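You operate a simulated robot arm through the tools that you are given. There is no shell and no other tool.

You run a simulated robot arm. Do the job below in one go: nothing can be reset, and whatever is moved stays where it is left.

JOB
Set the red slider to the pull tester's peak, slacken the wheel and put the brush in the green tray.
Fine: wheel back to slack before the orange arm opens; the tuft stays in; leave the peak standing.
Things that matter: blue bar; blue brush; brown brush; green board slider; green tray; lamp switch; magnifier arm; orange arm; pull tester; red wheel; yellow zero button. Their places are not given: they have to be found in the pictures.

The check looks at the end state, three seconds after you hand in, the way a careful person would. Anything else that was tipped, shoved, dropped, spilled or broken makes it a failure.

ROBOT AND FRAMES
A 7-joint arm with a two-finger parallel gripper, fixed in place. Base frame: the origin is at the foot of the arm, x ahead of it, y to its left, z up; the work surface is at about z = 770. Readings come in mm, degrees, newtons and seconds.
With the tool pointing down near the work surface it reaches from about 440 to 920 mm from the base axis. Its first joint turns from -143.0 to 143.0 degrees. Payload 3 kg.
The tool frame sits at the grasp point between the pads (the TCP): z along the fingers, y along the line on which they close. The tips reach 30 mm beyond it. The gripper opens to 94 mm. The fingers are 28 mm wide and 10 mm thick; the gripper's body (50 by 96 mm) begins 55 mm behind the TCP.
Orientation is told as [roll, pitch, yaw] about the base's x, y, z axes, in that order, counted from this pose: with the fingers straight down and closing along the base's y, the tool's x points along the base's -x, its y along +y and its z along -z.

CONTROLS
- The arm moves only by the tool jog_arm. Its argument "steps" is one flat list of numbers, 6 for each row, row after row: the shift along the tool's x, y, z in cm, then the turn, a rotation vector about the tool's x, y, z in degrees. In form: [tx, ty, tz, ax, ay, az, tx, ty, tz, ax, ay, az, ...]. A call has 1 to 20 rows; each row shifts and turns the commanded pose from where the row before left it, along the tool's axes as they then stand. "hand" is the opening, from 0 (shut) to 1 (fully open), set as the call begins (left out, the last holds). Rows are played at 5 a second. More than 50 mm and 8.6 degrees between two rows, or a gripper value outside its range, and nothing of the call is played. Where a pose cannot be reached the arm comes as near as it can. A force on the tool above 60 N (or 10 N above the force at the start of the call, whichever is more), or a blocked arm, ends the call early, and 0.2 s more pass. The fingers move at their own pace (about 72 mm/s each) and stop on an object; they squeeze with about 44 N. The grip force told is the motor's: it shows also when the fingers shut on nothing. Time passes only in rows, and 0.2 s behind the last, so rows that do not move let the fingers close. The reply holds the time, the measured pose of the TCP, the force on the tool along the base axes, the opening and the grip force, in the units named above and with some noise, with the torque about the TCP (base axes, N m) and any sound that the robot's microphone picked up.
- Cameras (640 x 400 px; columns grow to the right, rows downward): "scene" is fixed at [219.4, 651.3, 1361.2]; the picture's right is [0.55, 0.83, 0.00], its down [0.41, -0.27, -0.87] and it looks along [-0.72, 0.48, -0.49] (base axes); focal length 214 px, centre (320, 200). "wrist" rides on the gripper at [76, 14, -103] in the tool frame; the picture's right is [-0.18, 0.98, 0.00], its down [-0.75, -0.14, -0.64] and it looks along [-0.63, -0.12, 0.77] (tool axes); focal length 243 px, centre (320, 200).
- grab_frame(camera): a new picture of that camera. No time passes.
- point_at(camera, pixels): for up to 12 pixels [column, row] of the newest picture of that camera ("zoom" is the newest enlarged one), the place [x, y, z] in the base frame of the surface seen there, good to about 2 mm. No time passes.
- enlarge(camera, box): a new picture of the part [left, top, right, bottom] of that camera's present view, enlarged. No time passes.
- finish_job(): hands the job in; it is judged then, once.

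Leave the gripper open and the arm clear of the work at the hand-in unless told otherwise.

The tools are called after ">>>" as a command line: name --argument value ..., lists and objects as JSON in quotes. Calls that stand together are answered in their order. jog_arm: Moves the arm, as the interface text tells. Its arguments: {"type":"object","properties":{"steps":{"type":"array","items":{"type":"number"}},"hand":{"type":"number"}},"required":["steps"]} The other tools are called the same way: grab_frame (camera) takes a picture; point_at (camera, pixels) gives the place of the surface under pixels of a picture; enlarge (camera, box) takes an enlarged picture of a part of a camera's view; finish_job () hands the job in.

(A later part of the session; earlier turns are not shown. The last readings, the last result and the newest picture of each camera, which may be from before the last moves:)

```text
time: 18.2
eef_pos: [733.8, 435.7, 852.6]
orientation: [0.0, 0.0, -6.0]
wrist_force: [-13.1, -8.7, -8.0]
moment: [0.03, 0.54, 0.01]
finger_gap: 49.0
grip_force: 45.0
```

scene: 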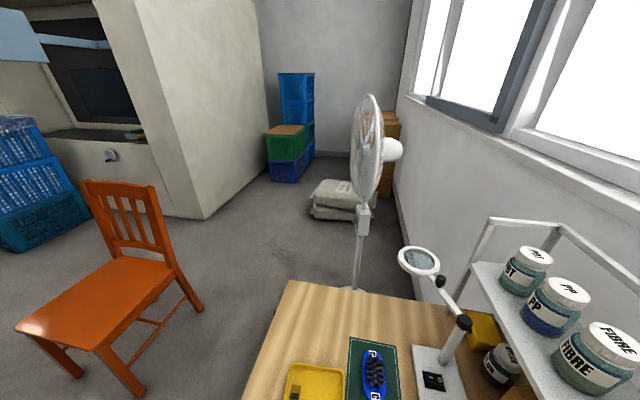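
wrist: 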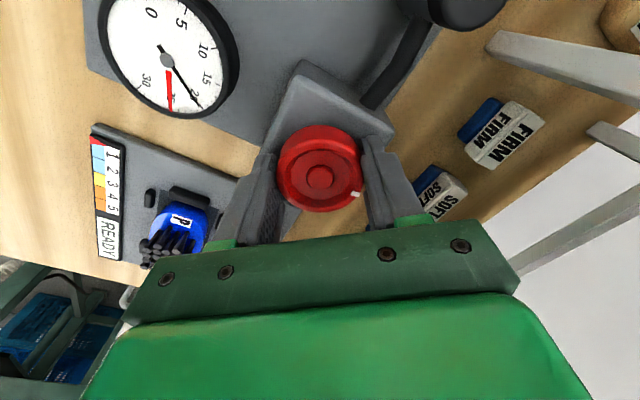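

Side load relieved. Continue 35° more counter-clockwise.

>>> jog_arm --steps '[0.03, -0.02, 0, 0, 0, -5, 0, 0, 0, 0, 0, -5, 0, 0, 0, 0, 0, -5, 0, 0, 0, 0, 0, -5, 0, 0, 0, 0, 0, -5, 0, 0, 0, 0, 0, -5, 0, 0, 0, 0, 0, -5]'

>>> grab_frame --camera "wrist"

```text
time: 19.8
eef_pos: [734.2, 434.8, 852.1]
orientation: [0.0, -0.2, 29.0]
wrist_force: [18.3, -6.8, -4.1]
moment: [0.45, -1.27, 0.0]
finger_gap: 48.8
grip_force: 45.1
```

```text
taken
```

wrist: 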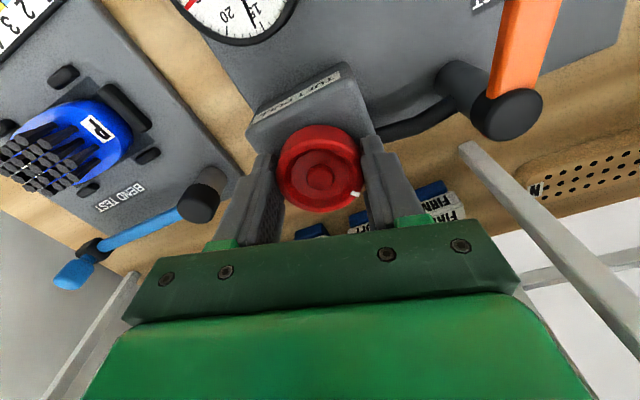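

Live needle ~16, mark turning with the grip. Continue 40° counter-clockwise.

>>> jog_arm --steps '[0, 0, 0, 0, 0, -5, 0, 0, 0, 0, 0, -5, 0, 0, 0, 0, 0, -5, 0, 0, 0, 0, 0, -5, 0, 0, 0, 0, 0, -5, 0, 0, 0, 0, 0, -5, 0, 0, 0, 0, 0, -5, 0, 0, 0, 0, 0, -5]'

>>> grab_frame --camera "wrist"

```text
time: 21.6
eef_pos: [735.4, 433.6, 852.0]
orientation: [-0.1, 0.0, 69.0]
wrist_force: [41.5, -12.8, -10.5]
moment: [0.64, -1.02, -0.04]
finger_gap: 48.8
grip_force: 45.2
```

```text
taken
```

wrist: 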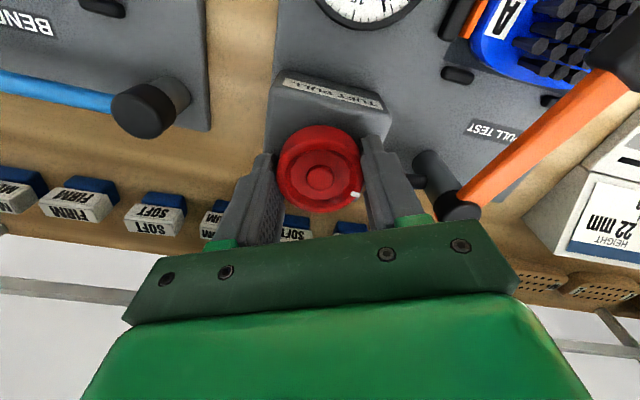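

Side load is 43 N along the closing line; I relieve it by 1 mm and continue 40°.

>>> jog_arm --steps '[0, -0.06, 0, 0, 0, 0, 0, -0.04, 0, 0, 0, 0]'

>>> jog_arm --steps '[0, 0, 0, 0, 0, -5, 0, 0, 0, 0, 0, -5, 0, 0, 0, 0, 0, -5, 0, 0, 0, 0, 0, -5, 0, 0, 0, 0, 0, -5, 0, 0, 0, 0, 0, -5, 0, 0, 0, 0, 0, -5, 0, 0, 0, 0, 0, -5]'

>>> grab_frame --camera "wrist"

```text
time: 22.2
eef_pos: [735.8, 432.2, 852.6]
orientation: [0.0, -0.1, 69.0]
wrist_force: [33.4, -16.6, -2.7]
moment: [0.25, -0.78, -0.07]
finger_gap: 48.7
grip_force: 44.8
```

```text
time: 24.0
eef_pos: [735.4, 432.2, 852.1]
orientation: [-0.1, 0.0, 109.1]
wrist_force: [47.9, -4.9, 3.8]
moment: [0.83, -0.3, -0.06]
finger_gap: 48.9
grip_force: 45.0
```

```text
taken
```

wrist: 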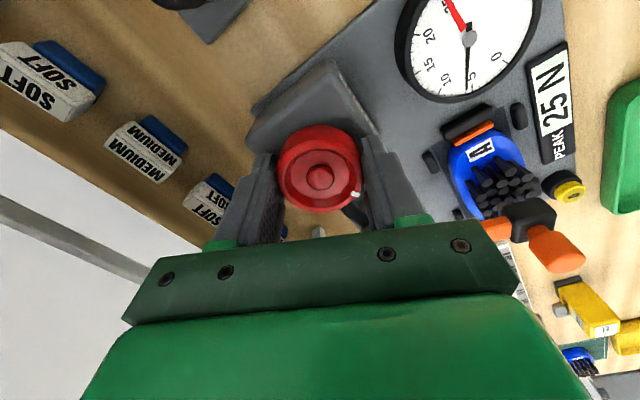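

Live needle is about 6.5, peak still 25 N. To avoid joint limits and side load I release (the screw holds by itself), and look.

>>> jog_arm --steps '[0, 0, 0, 0, 0, 0, 0, 0, 0, 0, 0, 0, 0, 0, 0, 0, 0, 0]' --hand 1

>>> grab_frame --camera "wrist"

>>> enlarge --camera "wrist" --box '[380, 0, 560, 110]'

>>> point_at --camera "wrist" --pixels '[[284, 180], [358, 175], [320, 179], [322, 208], [320, 148], [356, 194]]'

```text
time: 24.8
eef_pos: [733.7, 432.6, 853.0]
orientation: [0.0, 0.0, 109.0]
wrist_force: [-0.5, 0.2, 0.0]
moment: [-0.04, 0.02, 0.03]
finger_gap: 93.9
grip_force: 0.0
```

```text
taken
```

wrist: 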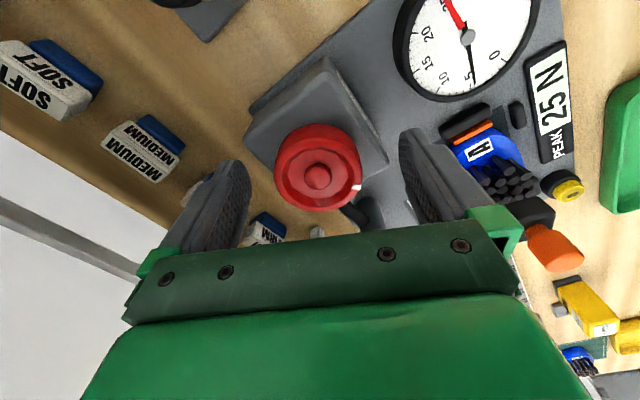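

```text
3.56 times, centred on (470, 55) of wrist
```

zoom: 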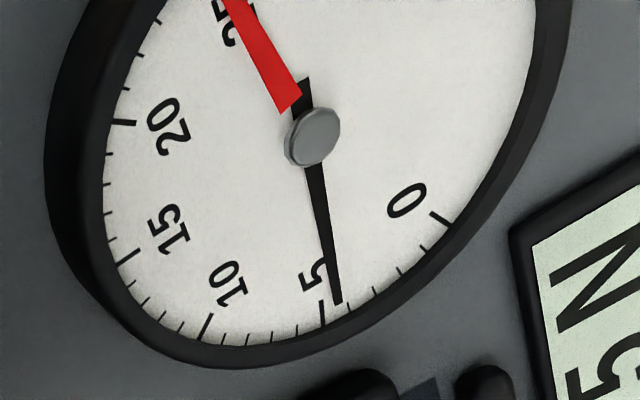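

```text
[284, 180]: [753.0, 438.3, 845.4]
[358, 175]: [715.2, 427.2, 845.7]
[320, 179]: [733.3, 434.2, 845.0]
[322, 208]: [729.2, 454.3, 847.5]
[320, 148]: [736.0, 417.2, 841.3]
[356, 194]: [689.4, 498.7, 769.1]
```

Live is about 4.6 N; about 35° left. I rotate the open gripper back 40°, re-centre, and re-measure before gripping.

>>> jog_arm --steps '[0, 0, 0, 0, 0, 8, 0, 0, 0, 0, 0, 8, 0, 0, 0, 0, 0, 8, 0, 0, 0, 0, 0, 8, 0, 0, 0, 0, 0, 8, -0.1, 0, 0, 0, 0, 0, 0, 0, 0, 0, 0, 0]'

>>> grab_frame --camera "wrist"

>>> point_at --camera "wrist" --pixels '[[281, 180], [360, 176], [318, 179], [320, 208], [320, 151], [320, 180]]'

```text
time: 26.4
eef_pos: [735.5, 435.7, 851.8]
orientation: [0.0, 0.0, 69.0]
wrist_force: [0.4, -0.3, 0.3]
moment: [0.04, 0.01, 0.01]
finger_gap: 94.0
grip_force: 0.1
```

```text
taken
```

wrist: 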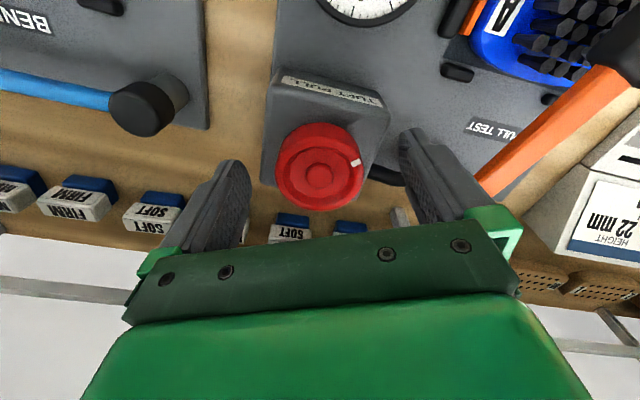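

```text
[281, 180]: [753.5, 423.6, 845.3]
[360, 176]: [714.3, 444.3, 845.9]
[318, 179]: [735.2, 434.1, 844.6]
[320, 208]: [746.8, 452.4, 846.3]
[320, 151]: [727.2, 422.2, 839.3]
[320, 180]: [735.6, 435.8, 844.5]
```

Wheel is centred in the picture (cols 276–364). Close on it and check the load.

>>> jog_arm --steps '[0, 0, 0, 0, 0, 0, 0, 0, 0, 0, 0, 0, 0, 0, 0, 0, 0, 0, 0, 0, 0, 0, 0, 0]' --hand 0

```text
time: 27.4
eef_pos: [736.2, 434.6, 852.9]
orientation: [0.0, 0.0, 69.0]
wrist_force: [5.4, -0.5, -1.1]
moment: [0.03, -0.14, 0.0]
finger_gap: 49.8
grip_force: 45.1
```

Well centred (5 N). Turn 30° counter-clockwise, then read the dial.

>>> jog_arm --steps '[0, 0, 0, 0, 0, -5, 0, 0, 0, 0, 0, -5, 0, 0, 0, 0, 0, -5, 0, 0, 0, 0, 0, -5, 0, 0, 0, 0, 0, -5, 0, 0, 0, 0, 0, -5]'

>>> grab_frame --camera "wrist"

>>> enlarge --camera "wrist" --box '[340, 0, 560, 130]'

```text
time: 28.8
eef_pos: [735.0, 435.5, 852.5]
orientation: [-0.1, 0.1, 99.1]
wrist_force: [8.8, -2.4, -6.7]
moment: [0.37, -0.28, 0.03]
finger_gap: 49.7
grip_force: 45.0
```

```text
taken
```

wrist: 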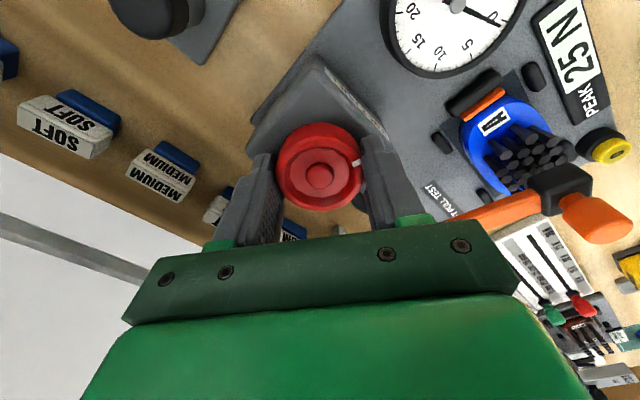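

```text
2.91 times, centred on (450, 65) of wrist
```

zoom: 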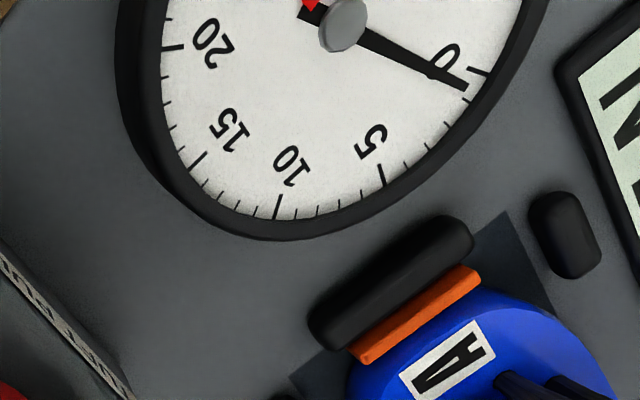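

Live needle ~0.5 N. A little more: 4°, then read again.

>>> jog_arm --steps '[0, 0, 0, 0, 0, -2, 0, 0, 0, 0, 0, -2]'

>>> enlarge --camera "wrist" --box '[340, 0, 560, 130]'

```text
time: 29.4
eef_pos: [735.2, 434.8, 853.0]
orientation: [0.0, 0.0, 103.0]
wrist_force: [13.6, 3.1, -5.5]
moment: [0.43, -0.03, 0.0]
finger_gap: 49.7
grip_force: 45.1
```

```text
2.91 times, centred on (450, 65) of wrist
```

zoom: 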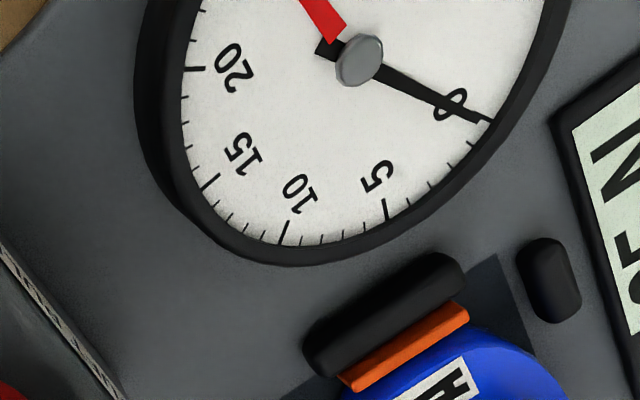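

The live needle is on the 0 tick. I turn 4° more to be certain it is fully slack, watching torque for an end stop.

>>> jog_arm --steps '[0, 0, 0, 0, 0, -2, 0, 0, 0, 0, 0, -2]'

>>> grab_frame --camera "wrist"

>>> enlarge --camera "wrist" --box '[340, 0, 560, 130]'

```text
time: 30.0
eef_pos: [734.4, 434.1, 852.9]
orientation: [0.0, 0.0, 106.9]
wrist_force: [14.8, 5.6, 3.2]
moment: [0.5, 0.16, -0.02]
finger_gap: 49.6
grip_force: 44.5
```

```text
taken
```

wrist: 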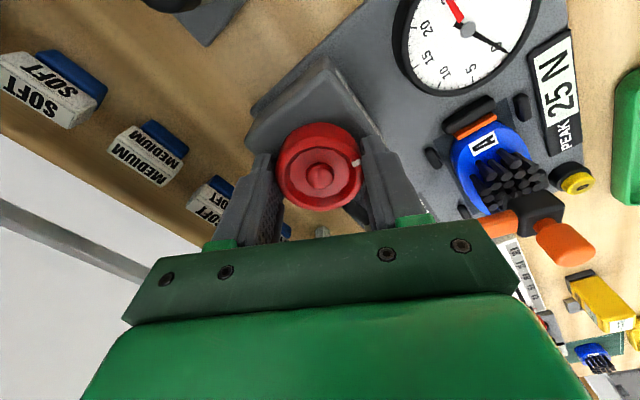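

```text
2.91 times, centred on (450, 65) of wrist
```

zoom: 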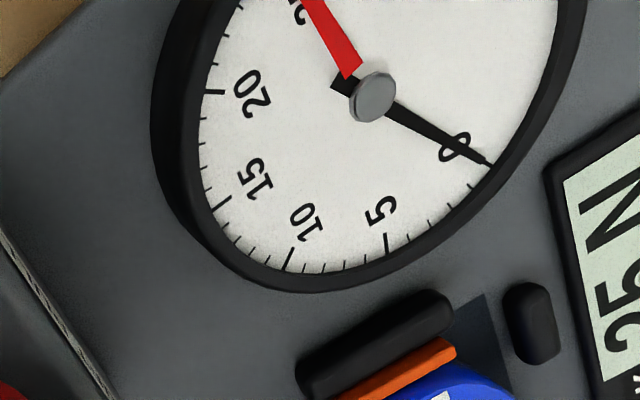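

Needle steady on 0: slack, with the peak still 25 N. I release the wheel and rise straight up.

>>> jog_arm --steps '[0, 0, 0, 0, 0, 0, 0, 0, 0, 0, 0, 0, 0, 0, 0, 0, 0, 0, 0, 0, -4, 0, 0, 0, 0, 0, -4, 0, 0, 0, 0, 0, -4, 0, 0, 0]' --hand 1

>>> grab_frame --camera "wrist"

>>> enlarge --camera "wrist" --box '[330, 0, 560, 170]'

```text
time: 31.4
eef_pos: [736.5, 432.6, 971.8]
orientation: [0.1, 0.1, 106.9]
wrist_force: [-0.1, 0.2, 0.4]
moment: [-0.01, 0.02, 0.0]
finger_gap: 94.2
grip_force: 0.1
```

```text
taken
```

wrist: 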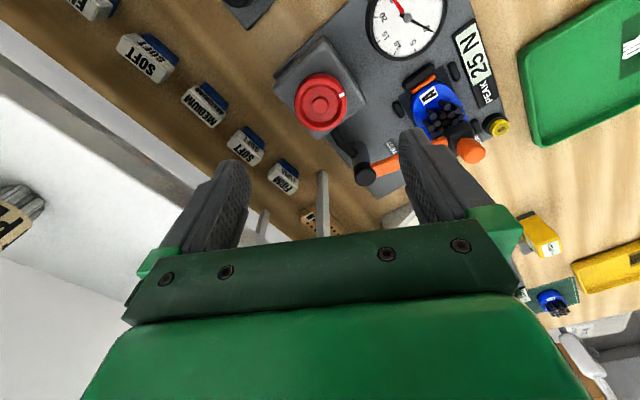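

```text
2.35 times, centred on (445, 85) of wrist
```

zoom: 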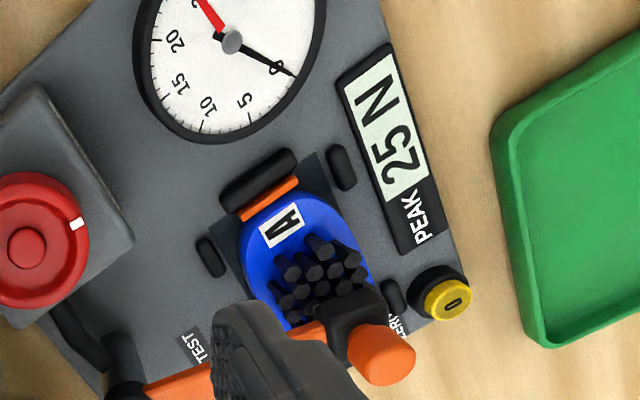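

Wheel mark now faces the front and the needle is on 0. Next I inspect the orange arm's jaw and hinge; moving over that area at the same height.

>>> jog_arm --steps '[-2.26, 3.99, 0, 0, 0, 0, -2.26, 3.99, 0, 0, 0, 0, -2.26, 3.99, 0, 0, 0, 0, -2.26, 3.99, 0, 0, 0, 0]'

>>> grab_frame --camera "wrist"

>>> enlarge --camera "wrist" --box '[220, 30, 420, 180]'

```text
time: 32.4
eef_pos: [556.6, 473.9, 972.0]
orientation: [0.0, 0.1, 106.9]
wrist_force: [0.3, 0.5, 0.7]
moment: [-0.05, -0.01, -0.01]
finger_gap: 93.8
grip_force: 0.1
```

```text
taken
```

wrist: 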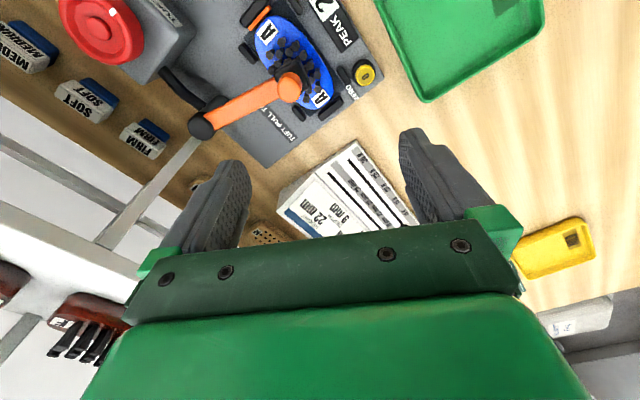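

```text
2.67 times, centred on (320, 105) of wrist
```

zoom: 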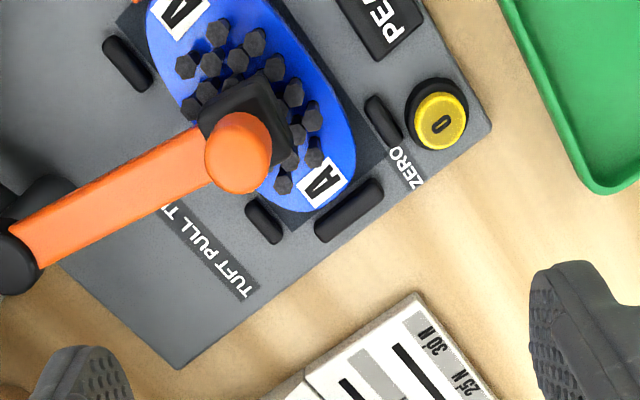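

The arm ends in a jaw block over a tuft with an upright orange knob; hinge at the black post. I want a low-angle look from the front to see how it hinges: move back, yaw to 46°, tilt the camera up by 30°.

>>> jog_arm --steps '[2.85, 2.13, 0, 0, 0, 0, 2.85, 2.13, 0, 0, 0, 0, 2.85, 2.13, 0, 0, 0, 0, 2.85, 2.13, 0, 0, 0, 0, 0, 0, 0, 0, 0, 7.6, 0, 0, 0, 0, 0, 7.6, 0, 0, 0, 0, 0, 7.6, 0, 0, 0, 0, 0, 7.6, 0, 0, 0, 0, 0, 7.6, 0, 0, 0, 0, 0, 7.6, 0, 0, 0, 0, 0, 7.6, 0, 0, 0, 0, 0, 7.6, 0, 0, 0, 0, -7.5, 0, 0, 0, 0, 0, -7.5, 0, 0, 0, 0, 0, -7.5, 0, 0, 0, 0, 0, -7.5, 0]'

>>> grab_frame --camera "wrist"

>>> enlarge --camera "wrist" --box '[230, 70, 420, 220]'

```text
time: 35.8
eef_pos: [506.9, 340.9, 973.5]
orientation: [0.1, -30.2, 46.2]
wrist_force: [0.5, 0.5, 0.0]
moment: [-0.02, 0.0, 0.02]
finger_gap: 94.0
grip_force: 0.1
```

```text
taken
```

wrist: 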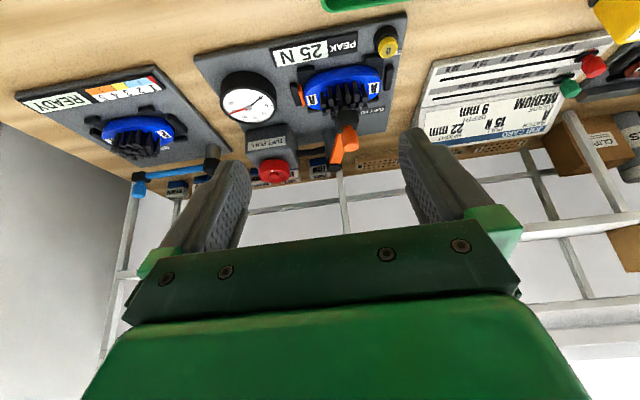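

```text
2.67 times, centred on (325, 145) of wrist
```

zoom: 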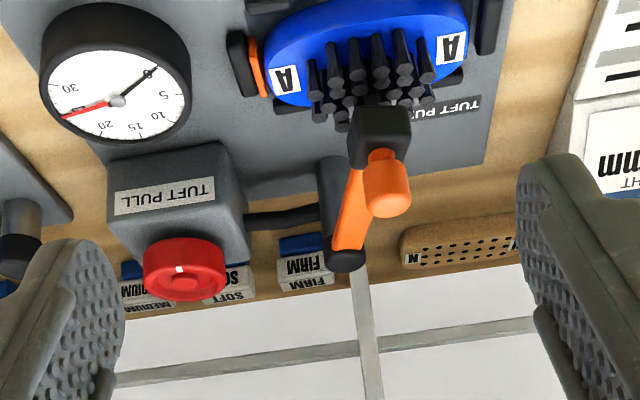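

The post is a plain vertical hinge, like the blue bar's on the next tester (parked swung 90°). Wheel's white mark faces front. The arm can only swing toward the slider board side (the wheel blocks the other). I measure the knob and arm accurately.

>>> point_at --camera "zoom" --pixels '[[390, 208], [369, 190], [408, 190], [388, 170], [380, 135], [355, 110], [405, 112], [345, 262], [352, 215], [380, 155], [410, 137], [352, 140]]'

>>> enlarge --camera "wrist" --box '[300, 80, 400, 180]'

```text
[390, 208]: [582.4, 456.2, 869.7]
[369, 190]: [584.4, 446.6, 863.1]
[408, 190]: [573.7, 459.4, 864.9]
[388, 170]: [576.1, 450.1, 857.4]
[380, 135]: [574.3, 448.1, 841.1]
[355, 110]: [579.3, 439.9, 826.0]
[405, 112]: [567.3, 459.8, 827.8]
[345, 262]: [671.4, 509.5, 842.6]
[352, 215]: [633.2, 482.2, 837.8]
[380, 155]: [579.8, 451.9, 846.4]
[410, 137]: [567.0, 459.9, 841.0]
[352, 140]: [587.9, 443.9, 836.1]
```

```text
4.00 times, centred on (350, 130) of wrist
```

zoom: 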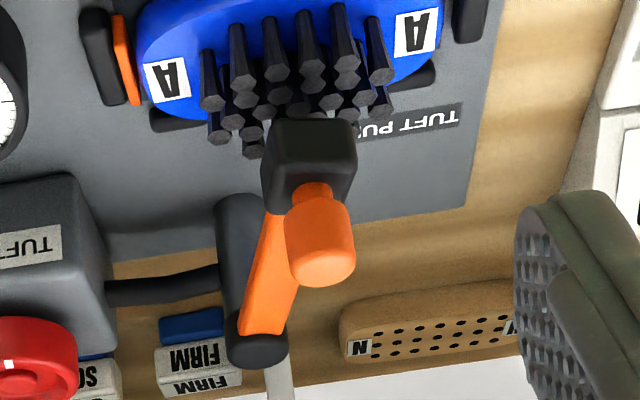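

Knob: centre ≈ [579.5,453.5], ~18 mm wide, top z=870; hinge ≈ [672,510], radius ≈108. I'll untilt, yaw to 31.5° so the closing line is tangent to the swing, and go above the knob.

>>> jog_arm --steps '[0, 0, 0, 0, 7.5, 0, 0, 0, 0, 0, 7.5, 0, 0, 0, 0, 0, 7.5, 0, 0, 0, 0, 0, 7.5, 0, 0, 0, 0, 0, 0, 7.35, 0, 0, 0, 0, 0, 7.35, -4.03, 1.94, 0, 0, 0, 0, -4.03, 1.94, 0, 0, 0, 0, -4.03, 1.94, 0, 0, 0, 0, 0, 0, 0, 0, 0, 0]' --hand 0.34

>>> grab_frame --camera "wrist"

```text
time: 38.0
eef_pos: [580.8, 453.6, 972.8]
orientation: [0.0, -0.1, 31.5]
wrist_force: [-0.2, -0.3, -0.9]
moment: [-0.01, -0.01, 0.0]
finger_gap: 32.1
grip_force: 0.1
```

```text
taken
```

wrist: 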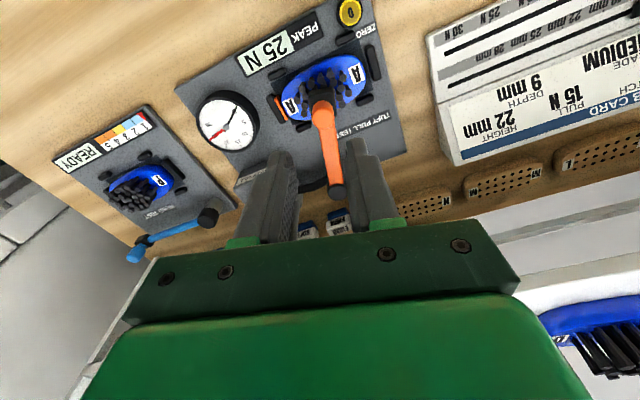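

The gap is 32 mm and the knob (320,105) lies on the centre line. Descend to just above the knob and check alignment.

>>> jog_arm --steps '[0, 0, 4, 0, 0, 0, 0, 0, 2.9, 0, 0, 0]'

>>> grab_frame --camera "wrist"

>>> enlarge --camera "wrist" --box '[220, 60, 420, 240]'

```text
time: 38.6
eef_pos: [580.6, 454.5, 904.6]
orientation: [0.0, -0.2, 31.6]
wrist_force: [0.2, 0.3, 0.1]
moment: [-0.01, -0.02, -0.03]
finger_gap: 32.1
grip_force: 0.1
```

```text
taken
```

wrist: 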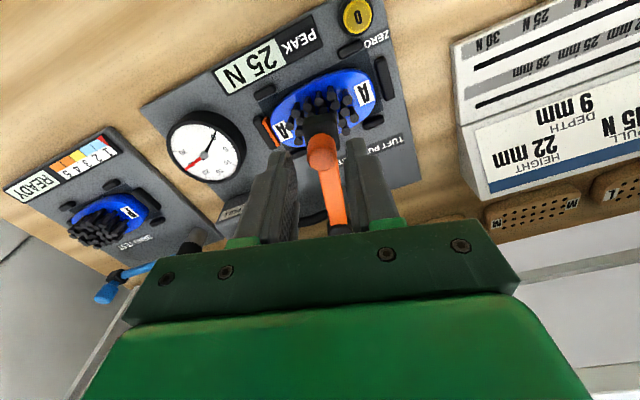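

```text
2.22 times, centred on (320, 150) of wrist
```

zoom: 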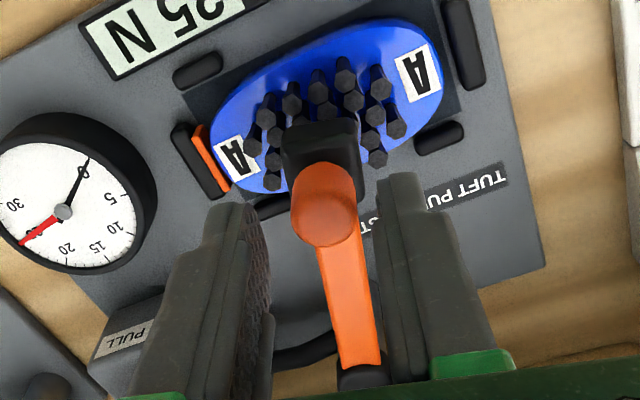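

Aligned (knob at (321,152), where the TCP axis projects). Descend 25 mm so the fingers cage the knob loosely.

>>> jog_arm --steps '[0, 0, 1.3, 0, 0, 0, 0, 0, 1.2, 0, 0, 0]'

>>> grab_frame --camera "wrist"

```text
time: 39.2
eef_pos: [580.2, 454.1, 877.6]
orientation: [0.0, 0.1, 31.5]
wrist_force: [-0.4, 0.0, 0.0]
moment: [0.01, 0.01, 0.0]
finger_gap: 32.1
grip_force: 0.2
```

```text
taken
```

wrist: 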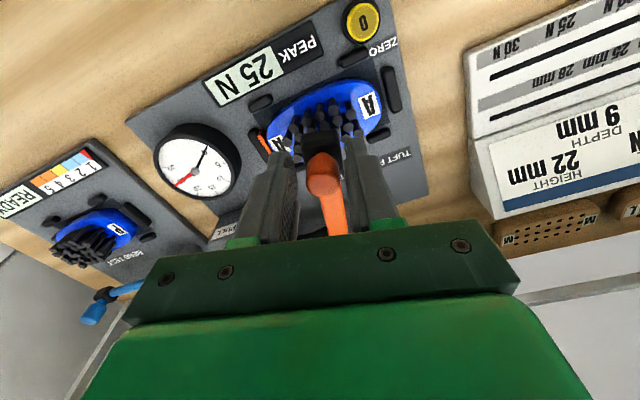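

Caged, no contact force. Now I swing 10° around the hinge (toward the slider board) as a test, watching forces.

>>> jog_arm --steps '[-0.02, 0.47, 0, 0, 0, 2.5, -0.02, 0.47, 0, 0, 0, 2.5, -0.02, 0.47, 0, 0, 0, 2.5, -0.02, 0.47, 0, 0, 0, 2.5]'

>>> grab_frame --camera "wrist"

>>> enlarge --camera "wrist" --box '[220, 60, 420, 240]'

```text
time: 40.2
eef_pos: [571.5, 470.6, 879.4]
orientation: [0.0, -0.1, 21.6]
wrist_force: [0.0, -0.6, 0.9]
moment: [-0.06, 0.0, -0.01]
finger_gap: 32.1
grip_force: 0.1
```

```text
taken
```

wrist: 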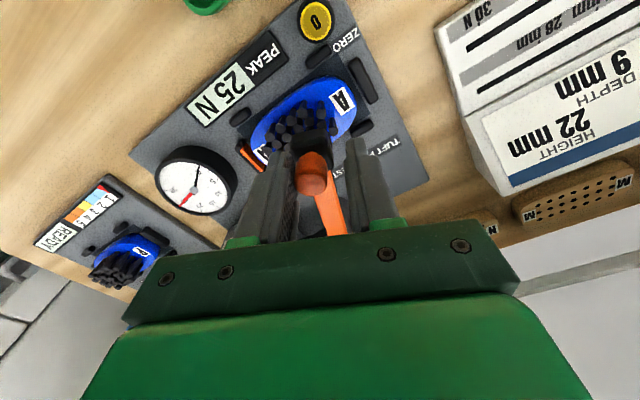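

```text
2.22 times, centred on (320, 150) of wrist
```

zoom: 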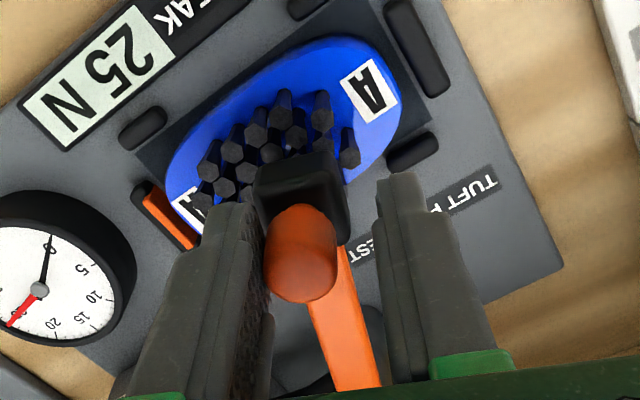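

The arm follows freely (no force), jaw gliding off the tufts; the left finger pushes the knob. Continue 30°.

>>> jog_arm --steps '[-0.02, 0.47, 0, 0, 0, 2.5, -0.02, 0.47, 0, 0, 0, 2.5, -0.02, 0.47, 0, 0, 0, 2.5, -0.02, 0.47, 0, 0, 0, 2.5, -0.02, 0.47, 0, 0, 0, 2.5, -0.02, 0.47, 0, 0, 0, 2.5, -0.02, 0.47, 0, 0, 0, 2.5, -0.02, 0.47, 0, 0, 0, 2.5]'

>>> grab_frame --camera "wrist"

>>> enlarge --camera "wrist" --box '[200, 30, 420, 240]'

```text
time: 42.0
eef_pos: [565.2, 507.2, 878.9]
orientation: [0.0, -0.1, 1.4]
wrist_force: [0.1, -0.1, 0.1]
moment: [0.02, 0.02, 0.0]
finger_gap: 32.1
grip_force: 0.1
```

```text
taken
```

wrist: 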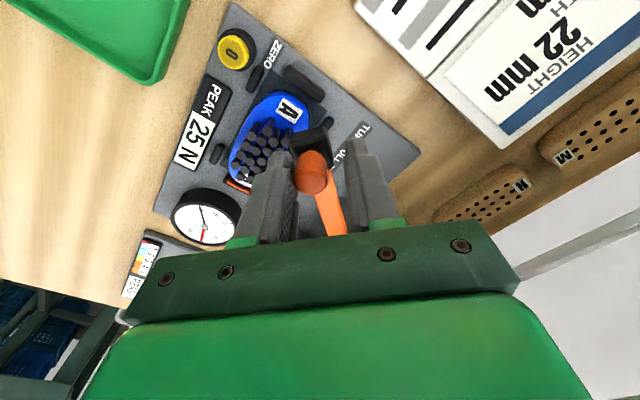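

```text
1.90 times, centred on (310, 135) of wrist
```

zoom: 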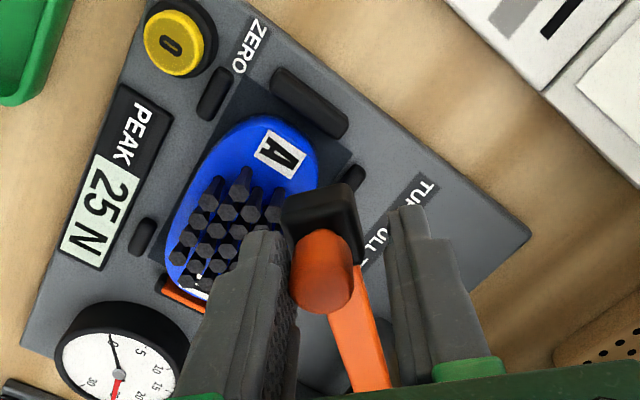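

Still free. I check where the brush blanks and board edge lie in the arm's future path before swinging further.

>>> point_at --camera "wrist" --pixels '[[480, 210], [440, 215], [525, 185], [432, 80], [500, 145], [415, 150], [312, 168], [300, 130], [330, 215]]'

```text
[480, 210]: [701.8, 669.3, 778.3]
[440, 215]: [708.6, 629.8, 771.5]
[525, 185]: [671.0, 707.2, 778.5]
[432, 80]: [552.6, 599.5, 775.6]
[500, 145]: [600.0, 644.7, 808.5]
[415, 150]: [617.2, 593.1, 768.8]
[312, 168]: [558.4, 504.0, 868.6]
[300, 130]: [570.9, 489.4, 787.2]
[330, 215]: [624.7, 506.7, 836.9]
```

All clear of the arm's 120 mm sweep. Continue another 40°.

>>> jog_arm --steps '[-0.02, 0.47, 0, 0, 0, 2.5, -0.02, 0.47, 0, 0, 0, 2.5, -0.02, 0.47, 0, 0, 0, 2.5, -0.02, 0.47, 0, 0, 0, 2.5, -0.02, 0.47, 0, 0, 0, 2.5, -0.02, 0.47, 0, 0, 0, 2.5, -0.02, 0.47, 0, 0, 0, 2.5, -0.02, 0.47, 0, 0, 0, 2.5, -0.02, 0.47, 0, 0, 0, 2.5, -0.02, 0.47, 0, 0, 0, 2.5, -0.02, 0.47, 0, 0, 0, 2.5, -0.02, 0.47, 0, 0, 0, 2.5, -0.02, 0.47, 0, 0, 0, 2.5, -0.02, 0.47, 0, 0, 0, 2.5, -0.02, 0.47, 0, 0, 0, 2.5, -0.02, 0.47, 0, 0, 0, 2.5]'

>>> grab_frame --camera "wrist"

```text
time: 45.4
eef_pos: [590.7, 577.0, 878.5]
orientation: [-0.1, 0.0, -38.5]
wrist_force: [-0.6, 1.5, 0.0]
moment: [-0.01, 0.0, 0.02]
finger_gap: 31.8
grip_force: 0.0
```

```text
taken
```

wrist: 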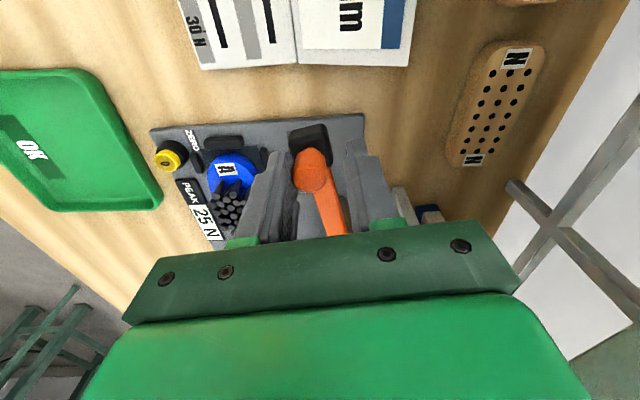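

Arm is now about 65° open, still force-free. I push another 20° around the arc without further yaw.

>>> jog_arm --steps '[-0.01, 0.47, 0, 0, 0, 0, -0.03, 0.47, 0, 0, 0, 0, -0.05, 0.47, 0, 0, 0, 0, -0.07, 0.47, 0, 0, 0, 0, -0.09, 0.46, 0, 0, 0, 0, -0.11, 0.46, 0, 0, 0, 0, -0.13, 0.45, 0, 0, 0, 0, -0.15, 0.45, 0, 0, 0, 0]'

>>> grab_frame --camera "wrist"

```text
time: 46.8
eef_pos: [607.1, 592.7, 877.7]
orientation: [-0.5, 0.0, -38.5]
wrist_force: [-27.7, -29.2, 15.9]
moment: [1.52, -1.94, -0.42]
finger_gap: 39.6
grip_force: 6.0
stopped in row 6: the force on the tool passed its limit at 83 N (the readings are from after the stop); the commanded pose is now the measured one
```

```text
taken
```

wrist: 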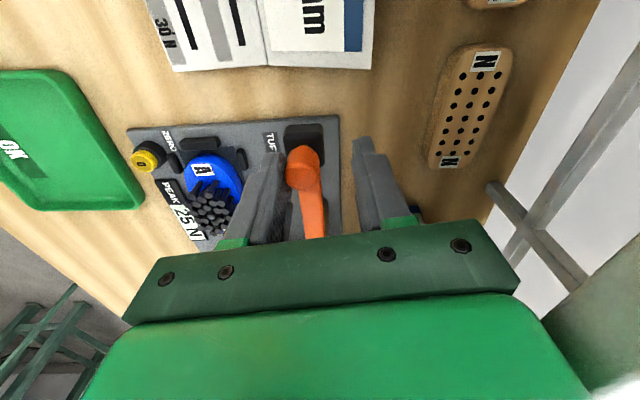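

The arm reached its open end stop (force stop). I back off 8 mm to free the knob, then rise straight up.

>>> jog_arm --steps '[0, -0.4, 0, 0, 0, 0, 0, -0.5, 0, 0, 0, 0, 0, 0, 0, 0, 0, 0]'

>>> grab_frame --camera "wrist"

```text
time: 47.6
eef_pos: [601.0, 587.7, 878.1]
orientation: [-0.4, 0.0, -38.5]
wrist_force: [0.1, 0.8, -0.3]
moment: [-0.02, 0.0, 0.0]
finger_gap: 31.8
grip_force: 0.0
```

```text
taken
```

wrist: 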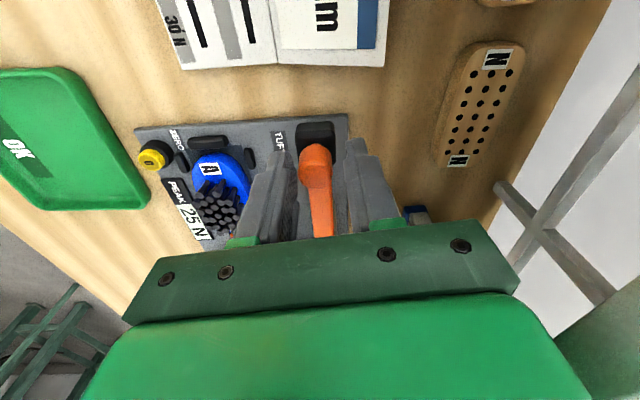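

Free of contact, knob centred in the cage. Rise 11 cm, correct the small roll, and look at the brush.

>>> jog_arm --steps '[0, 0, -3.5, 0, 0, 0, 0, 0, -3.5, 0, 0, 0, 0, 0, -4, 0, 0, 0, 0, 0, 0, -0.3, 0.2, 0]'

>>> grab_frame --camera "wrist"

>>> enlarge --camera "wrist" --box '[120, 70, 360, 240]'

```text
time: 48.6
eef_pos: [602.5, 587.7, 984.6]
orientation: [-0.1, 0.3, -38.5]
wrist_force: [0.2, 0.0, 0.4]
moment: [0.01, -0.01, -0.01]
finger_gap: 31.7
grip_force: 0.2
```

```text
taken
```

wrist: 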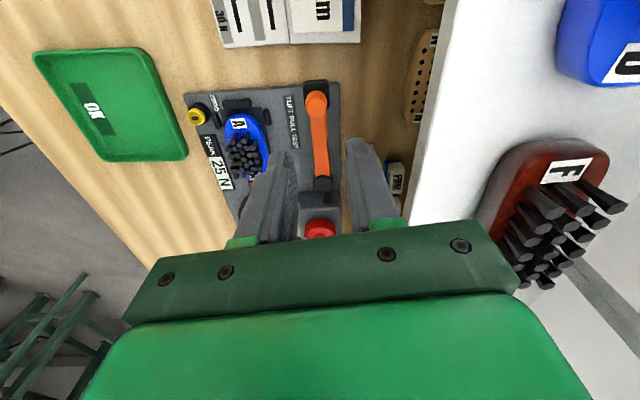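

```text
2.35 times, centred on (240, 155) of wrist
```

zoom: 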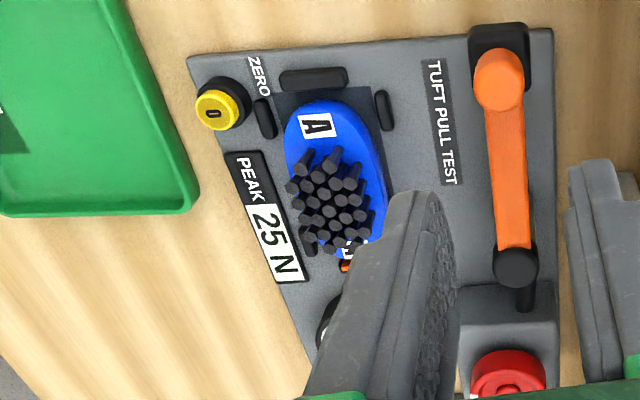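

The arm is open and parked along the far side. Now I return to a front view over the brush to measure its body and the clips.

>>> jog_arm --steps '[-2.02, -4.3, 0, 0, 0, 0, -2.02, -4.3, 0, 0, 0, 0, -2.02, -4.3, 0, 0, 0, 0, -2.02, -4.3, 0, 0, 0, 0, 0, 0, 0, 0, 0, -8.45, 0, 0, 0, 0, 0, -8.45, 0, 0, 0, 0, 0, -8.45, 0, 0, 0, 0, 0, -8.45, 0, 0, 0, 0, 0, -8.45, 0, 0, 0, 0, 0, -8.45, 0, 0, 0, 0, 0, -8.45, 0, 0, 0, 0, 0, -8.45, 0, 0, 0, 0, 0, -8.45, 0, 0, 0, 0, 0, -8.45]' --hand 1

>>> grab_frame --camera "wrist"

>>> enlarge --camera "wrist" --box '[240, 20, 420, 140]'

```text
time: 51.6
eef_pos: [557.7, 402.6, 988.2]
orientation: [0.2, 0.1, 46.1]
wrist_force: [0.4, -0.2, -0.6]
moment: [-0.02, -0.02, -0.03]
finger_gap: 93.8
grip_force: 0.1
```

```text
taken
```

wrist: 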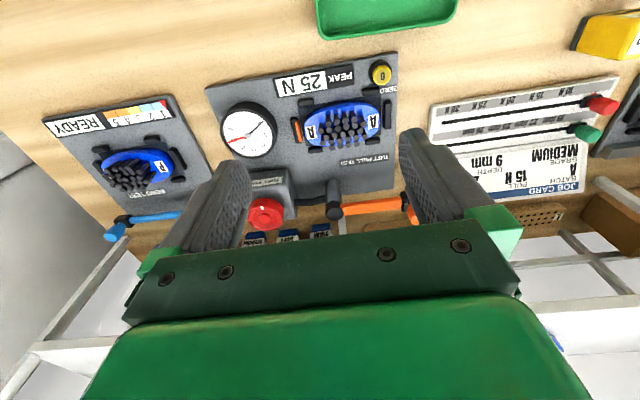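

```text
3.33 times, centred on (330, 80) of wrist
```

zoom: 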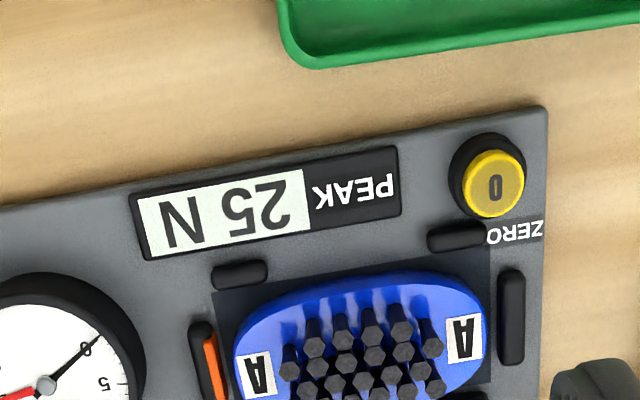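

Live needle 0, peak 25 N, arm open. I zoom on the brush to measure its body and the clips.

>>> enlarge --camera "wrist" --box '[280, 70, 408, 160]'

```text
4.44 times, centred on (344, 115) of wrist
```

zoom: 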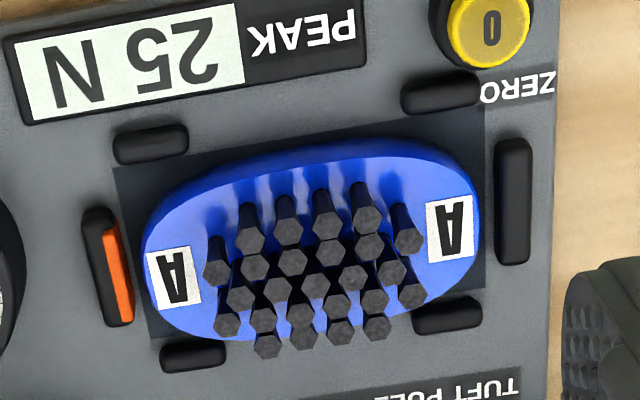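

I measure body edges, tuft tips and clips in this zoom.

>>> point_at --camera "zoom" --pixels '[[265, 180], [330, 165], [250, 333], [395, 312], [148, 255], [476, 225], [267, 347], [377, 328], [216, 268], [408, 240], [286, 228], [340, 332]]'

>>> point_at --camera "zoom" --pixels '[[150, 140], [186, 140], [404, 95], [440, 90], [193, 352], [224, 350], [415, 318], [447, 312], [512, 200], [100, 260], [120, 275], [300, 150]]'

```text
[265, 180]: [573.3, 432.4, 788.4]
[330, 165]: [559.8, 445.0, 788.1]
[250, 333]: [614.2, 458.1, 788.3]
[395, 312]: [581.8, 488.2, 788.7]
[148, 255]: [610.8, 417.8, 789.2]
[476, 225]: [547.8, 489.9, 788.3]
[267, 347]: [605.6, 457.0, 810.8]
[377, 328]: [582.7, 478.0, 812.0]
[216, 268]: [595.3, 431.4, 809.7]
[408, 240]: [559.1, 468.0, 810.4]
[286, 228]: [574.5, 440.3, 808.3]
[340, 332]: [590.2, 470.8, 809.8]
```

```text
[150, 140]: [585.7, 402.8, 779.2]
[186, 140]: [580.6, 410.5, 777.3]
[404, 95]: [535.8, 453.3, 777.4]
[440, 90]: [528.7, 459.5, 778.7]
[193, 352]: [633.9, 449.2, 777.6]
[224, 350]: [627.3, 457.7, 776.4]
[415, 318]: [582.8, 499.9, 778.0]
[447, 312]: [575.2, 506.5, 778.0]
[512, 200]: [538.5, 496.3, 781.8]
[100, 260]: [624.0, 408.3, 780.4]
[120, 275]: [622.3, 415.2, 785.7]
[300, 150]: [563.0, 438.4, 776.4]
```

Brush body ≈ 96 × 47 mm, centre ≈ [582,455.5], top z≈788, tufts to z≈811; the long sides have a ±29 mm clip-free window. I check the display edge and the surfaces beside the brush.

>>> point_at --camera "zoom" --pixels '[[250, 85], [240, 60], [200, 95], [260, 120], [300, 105], [330, 370], [300, 390], [300, 135], [355, 130], [490, 35], [180, 190], [440, 280]]'

>>> point_at --camera "wrist" --pixels '[[320, 20], [454, 10], [445, 20], [330, 36], [390, 28], [370, 205], [335, 205], [408, 210], [385, 5], [330, 5]]'

```text
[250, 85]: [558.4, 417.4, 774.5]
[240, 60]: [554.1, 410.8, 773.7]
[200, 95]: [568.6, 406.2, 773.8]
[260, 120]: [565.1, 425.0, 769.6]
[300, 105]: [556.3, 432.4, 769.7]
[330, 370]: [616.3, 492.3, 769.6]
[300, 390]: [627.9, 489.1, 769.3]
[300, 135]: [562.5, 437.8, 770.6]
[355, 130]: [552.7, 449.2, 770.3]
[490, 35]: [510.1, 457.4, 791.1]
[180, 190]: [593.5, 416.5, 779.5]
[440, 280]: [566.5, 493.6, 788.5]
```

```text
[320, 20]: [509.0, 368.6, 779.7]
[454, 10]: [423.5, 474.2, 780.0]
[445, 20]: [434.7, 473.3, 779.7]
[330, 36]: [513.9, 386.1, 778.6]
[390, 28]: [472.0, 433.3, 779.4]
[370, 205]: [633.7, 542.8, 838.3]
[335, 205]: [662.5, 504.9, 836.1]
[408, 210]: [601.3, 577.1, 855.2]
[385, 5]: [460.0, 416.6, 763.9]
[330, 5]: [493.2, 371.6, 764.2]
```

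Plate z≈769.6, display z≈774.5. I go above the brush, yaw to -44.5° so fingers close across its width, with the opening set to 62 mm.

>>> jog_arm --steps '[-2.75, 0.96, 0, 0, 0, 0, -2.75, 0.96, 0, 0, 0, 0, 0, 0, 0, 0, 0, 8.24, 0, 0, 0, 0, 0, 8.24, 0, 0, 0, 0, 0, 8.24, 0, 0, 0, 0, 0, 8.24, 0, 0, 0, 0, 0, 8.24, 0, 0, 0, 0, 0, 8.24, 0, 0, 0, 0, 0, 8.24, 0, 0, 0, 0, 0, 8.24, 0, 0, 0, 0, 0, 8.24, 0, 0, 0, 0, 0, 8.24, 0, 0, 0, 0, 0, 8.24, 0, 0, 0, 0, 0, 0]' --hand 0.66

>>> grab_frame --camera "wrist"

>>> enlarge --camera "wrist" --box '[240, 30, 400, 150]'

```text
time: 54.6
eef_pos: [581.9, 456.2, 985.9]
orientation: [-0.2, 0.2, -44.7]
wrist_force: [-0.3, -0.1, 0.5]
moment: [0.0, 0.0, -0.01]
finger_gap: 62.1
grip_force: 0.1
```

```text
taken
```

wrist: 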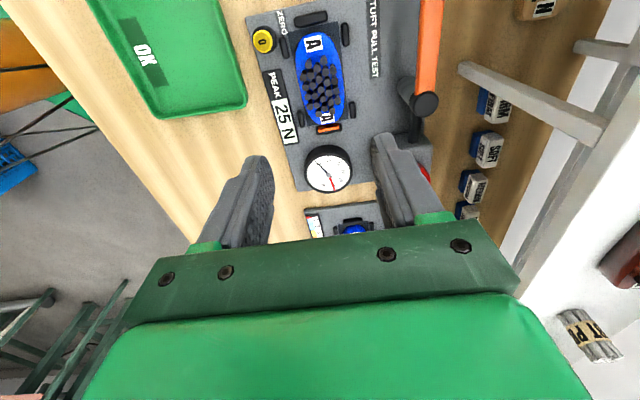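

```text
3.33 times, centred on (320, 90) of wrist
```

zoom: 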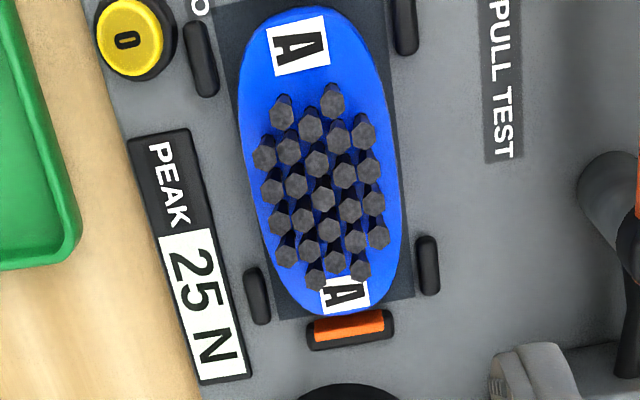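

A nearly overhead view. I measure the body's edges at mid-length and the ends to fix the centre and angle.

>>> point_at --camera "zoom" --pixels '[[245, 130], [249, 170], [258, 215], [388, 110], [396, 160], [399, 205], [305, 10], [345, 312], [316, 163], [322, 198], [290, 130], [350, 210]]'

```text
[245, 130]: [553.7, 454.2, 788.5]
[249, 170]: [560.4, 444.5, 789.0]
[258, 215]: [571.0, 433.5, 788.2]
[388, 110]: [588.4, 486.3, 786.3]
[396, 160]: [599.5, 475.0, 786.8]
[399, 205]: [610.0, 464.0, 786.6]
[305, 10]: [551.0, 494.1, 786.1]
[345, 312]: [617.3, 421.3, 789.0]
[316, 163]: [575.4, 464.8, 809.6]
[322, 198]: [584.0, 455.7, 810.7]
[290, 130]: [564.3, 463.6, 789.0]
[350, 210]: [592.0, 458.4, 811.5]
```

Centre ≈ [583,456.6], width 49. I shift 1 mm and descend until the tips are just above the tufts, then check.

>>> jog_arm --steps '[0, 0.1, 4.5, 0, 0, 0, 0, 0, 4.5, 0, 0, 0, 0, 0, 4.3, 0, 0, 0, 0, 0, 0, 0, 0, 0]'

>>> grab_frame --camera "wrist"

>>> enlarge --camera "wrist" --box '[220, 60, 420, 240]'

```text
time: 55.6
eef_pos: [584.0, 457.5, 854.4]
orientation: [-0.1, 0.2, -44.7]
wrist_force: [-0.1, -0.1, 0.7]
moment: [-0.02, 0.0, 0.01]
finger_gap: 62.2
grip_force: 0.0
```

```text
taken
```

wrist: 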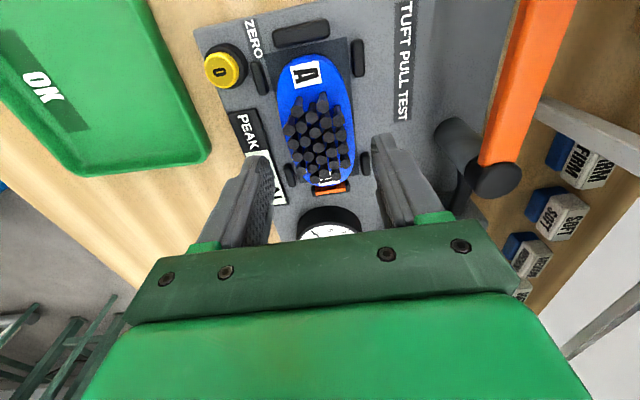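

```text
2.22 times, centred on (320, 150) of wrist
```

zoom: 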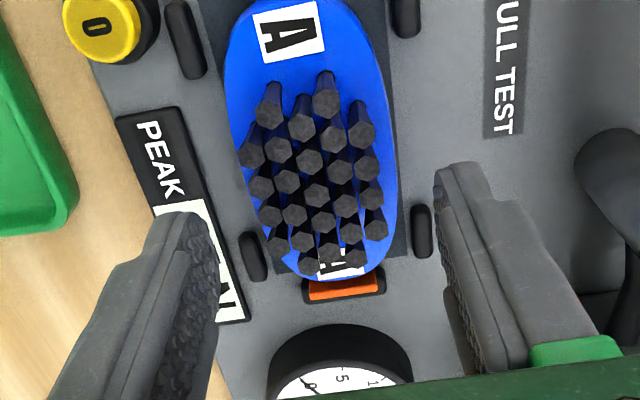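

Aligned: tufts between the fingers, fingers clear of the display's edge. Descend the last 49 mm to TCP z≈805.

>>> jog_arm --steps '[0, 0, 1.7, 0, 0, 0, 0, 0, 1.6, 0, 0, 0, 0, 0, 1.5, 0, 0, 0, 0, 0, 0, 0, 0, 0]'

>>> grab_frame --camera "wrist"

>>> enlarge --camera "wrist" --box '[220, 60, 420, 240]'

```text
time: 56.6
eef_pos: [582.5, 456.5, 805.3]
orientation: [-0.1, 0.2, -44.6]
wrist_force: [0.4, 0.7, 0.5]
moment: [-0.01, -0.03, 0.01]
finger_gap: 61.9
grip_force: 0.0
```

```text
taken
```

wrist: 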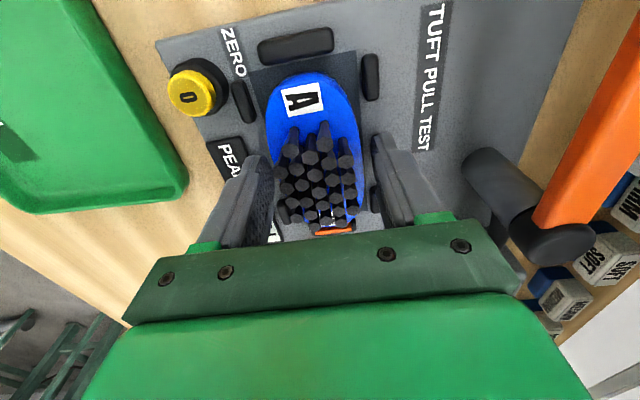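

```text
2.22 times, centred on (320, 150) of wrist
```

zoom: 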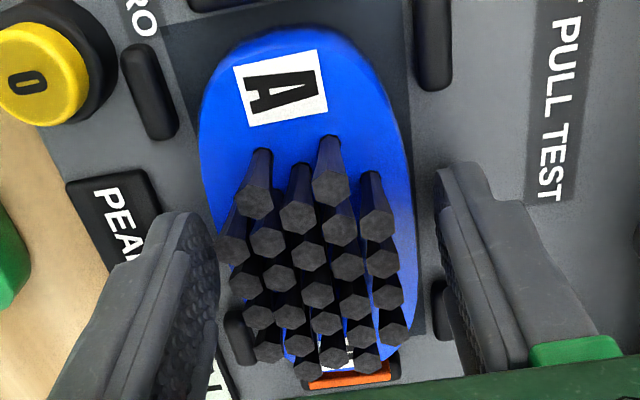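

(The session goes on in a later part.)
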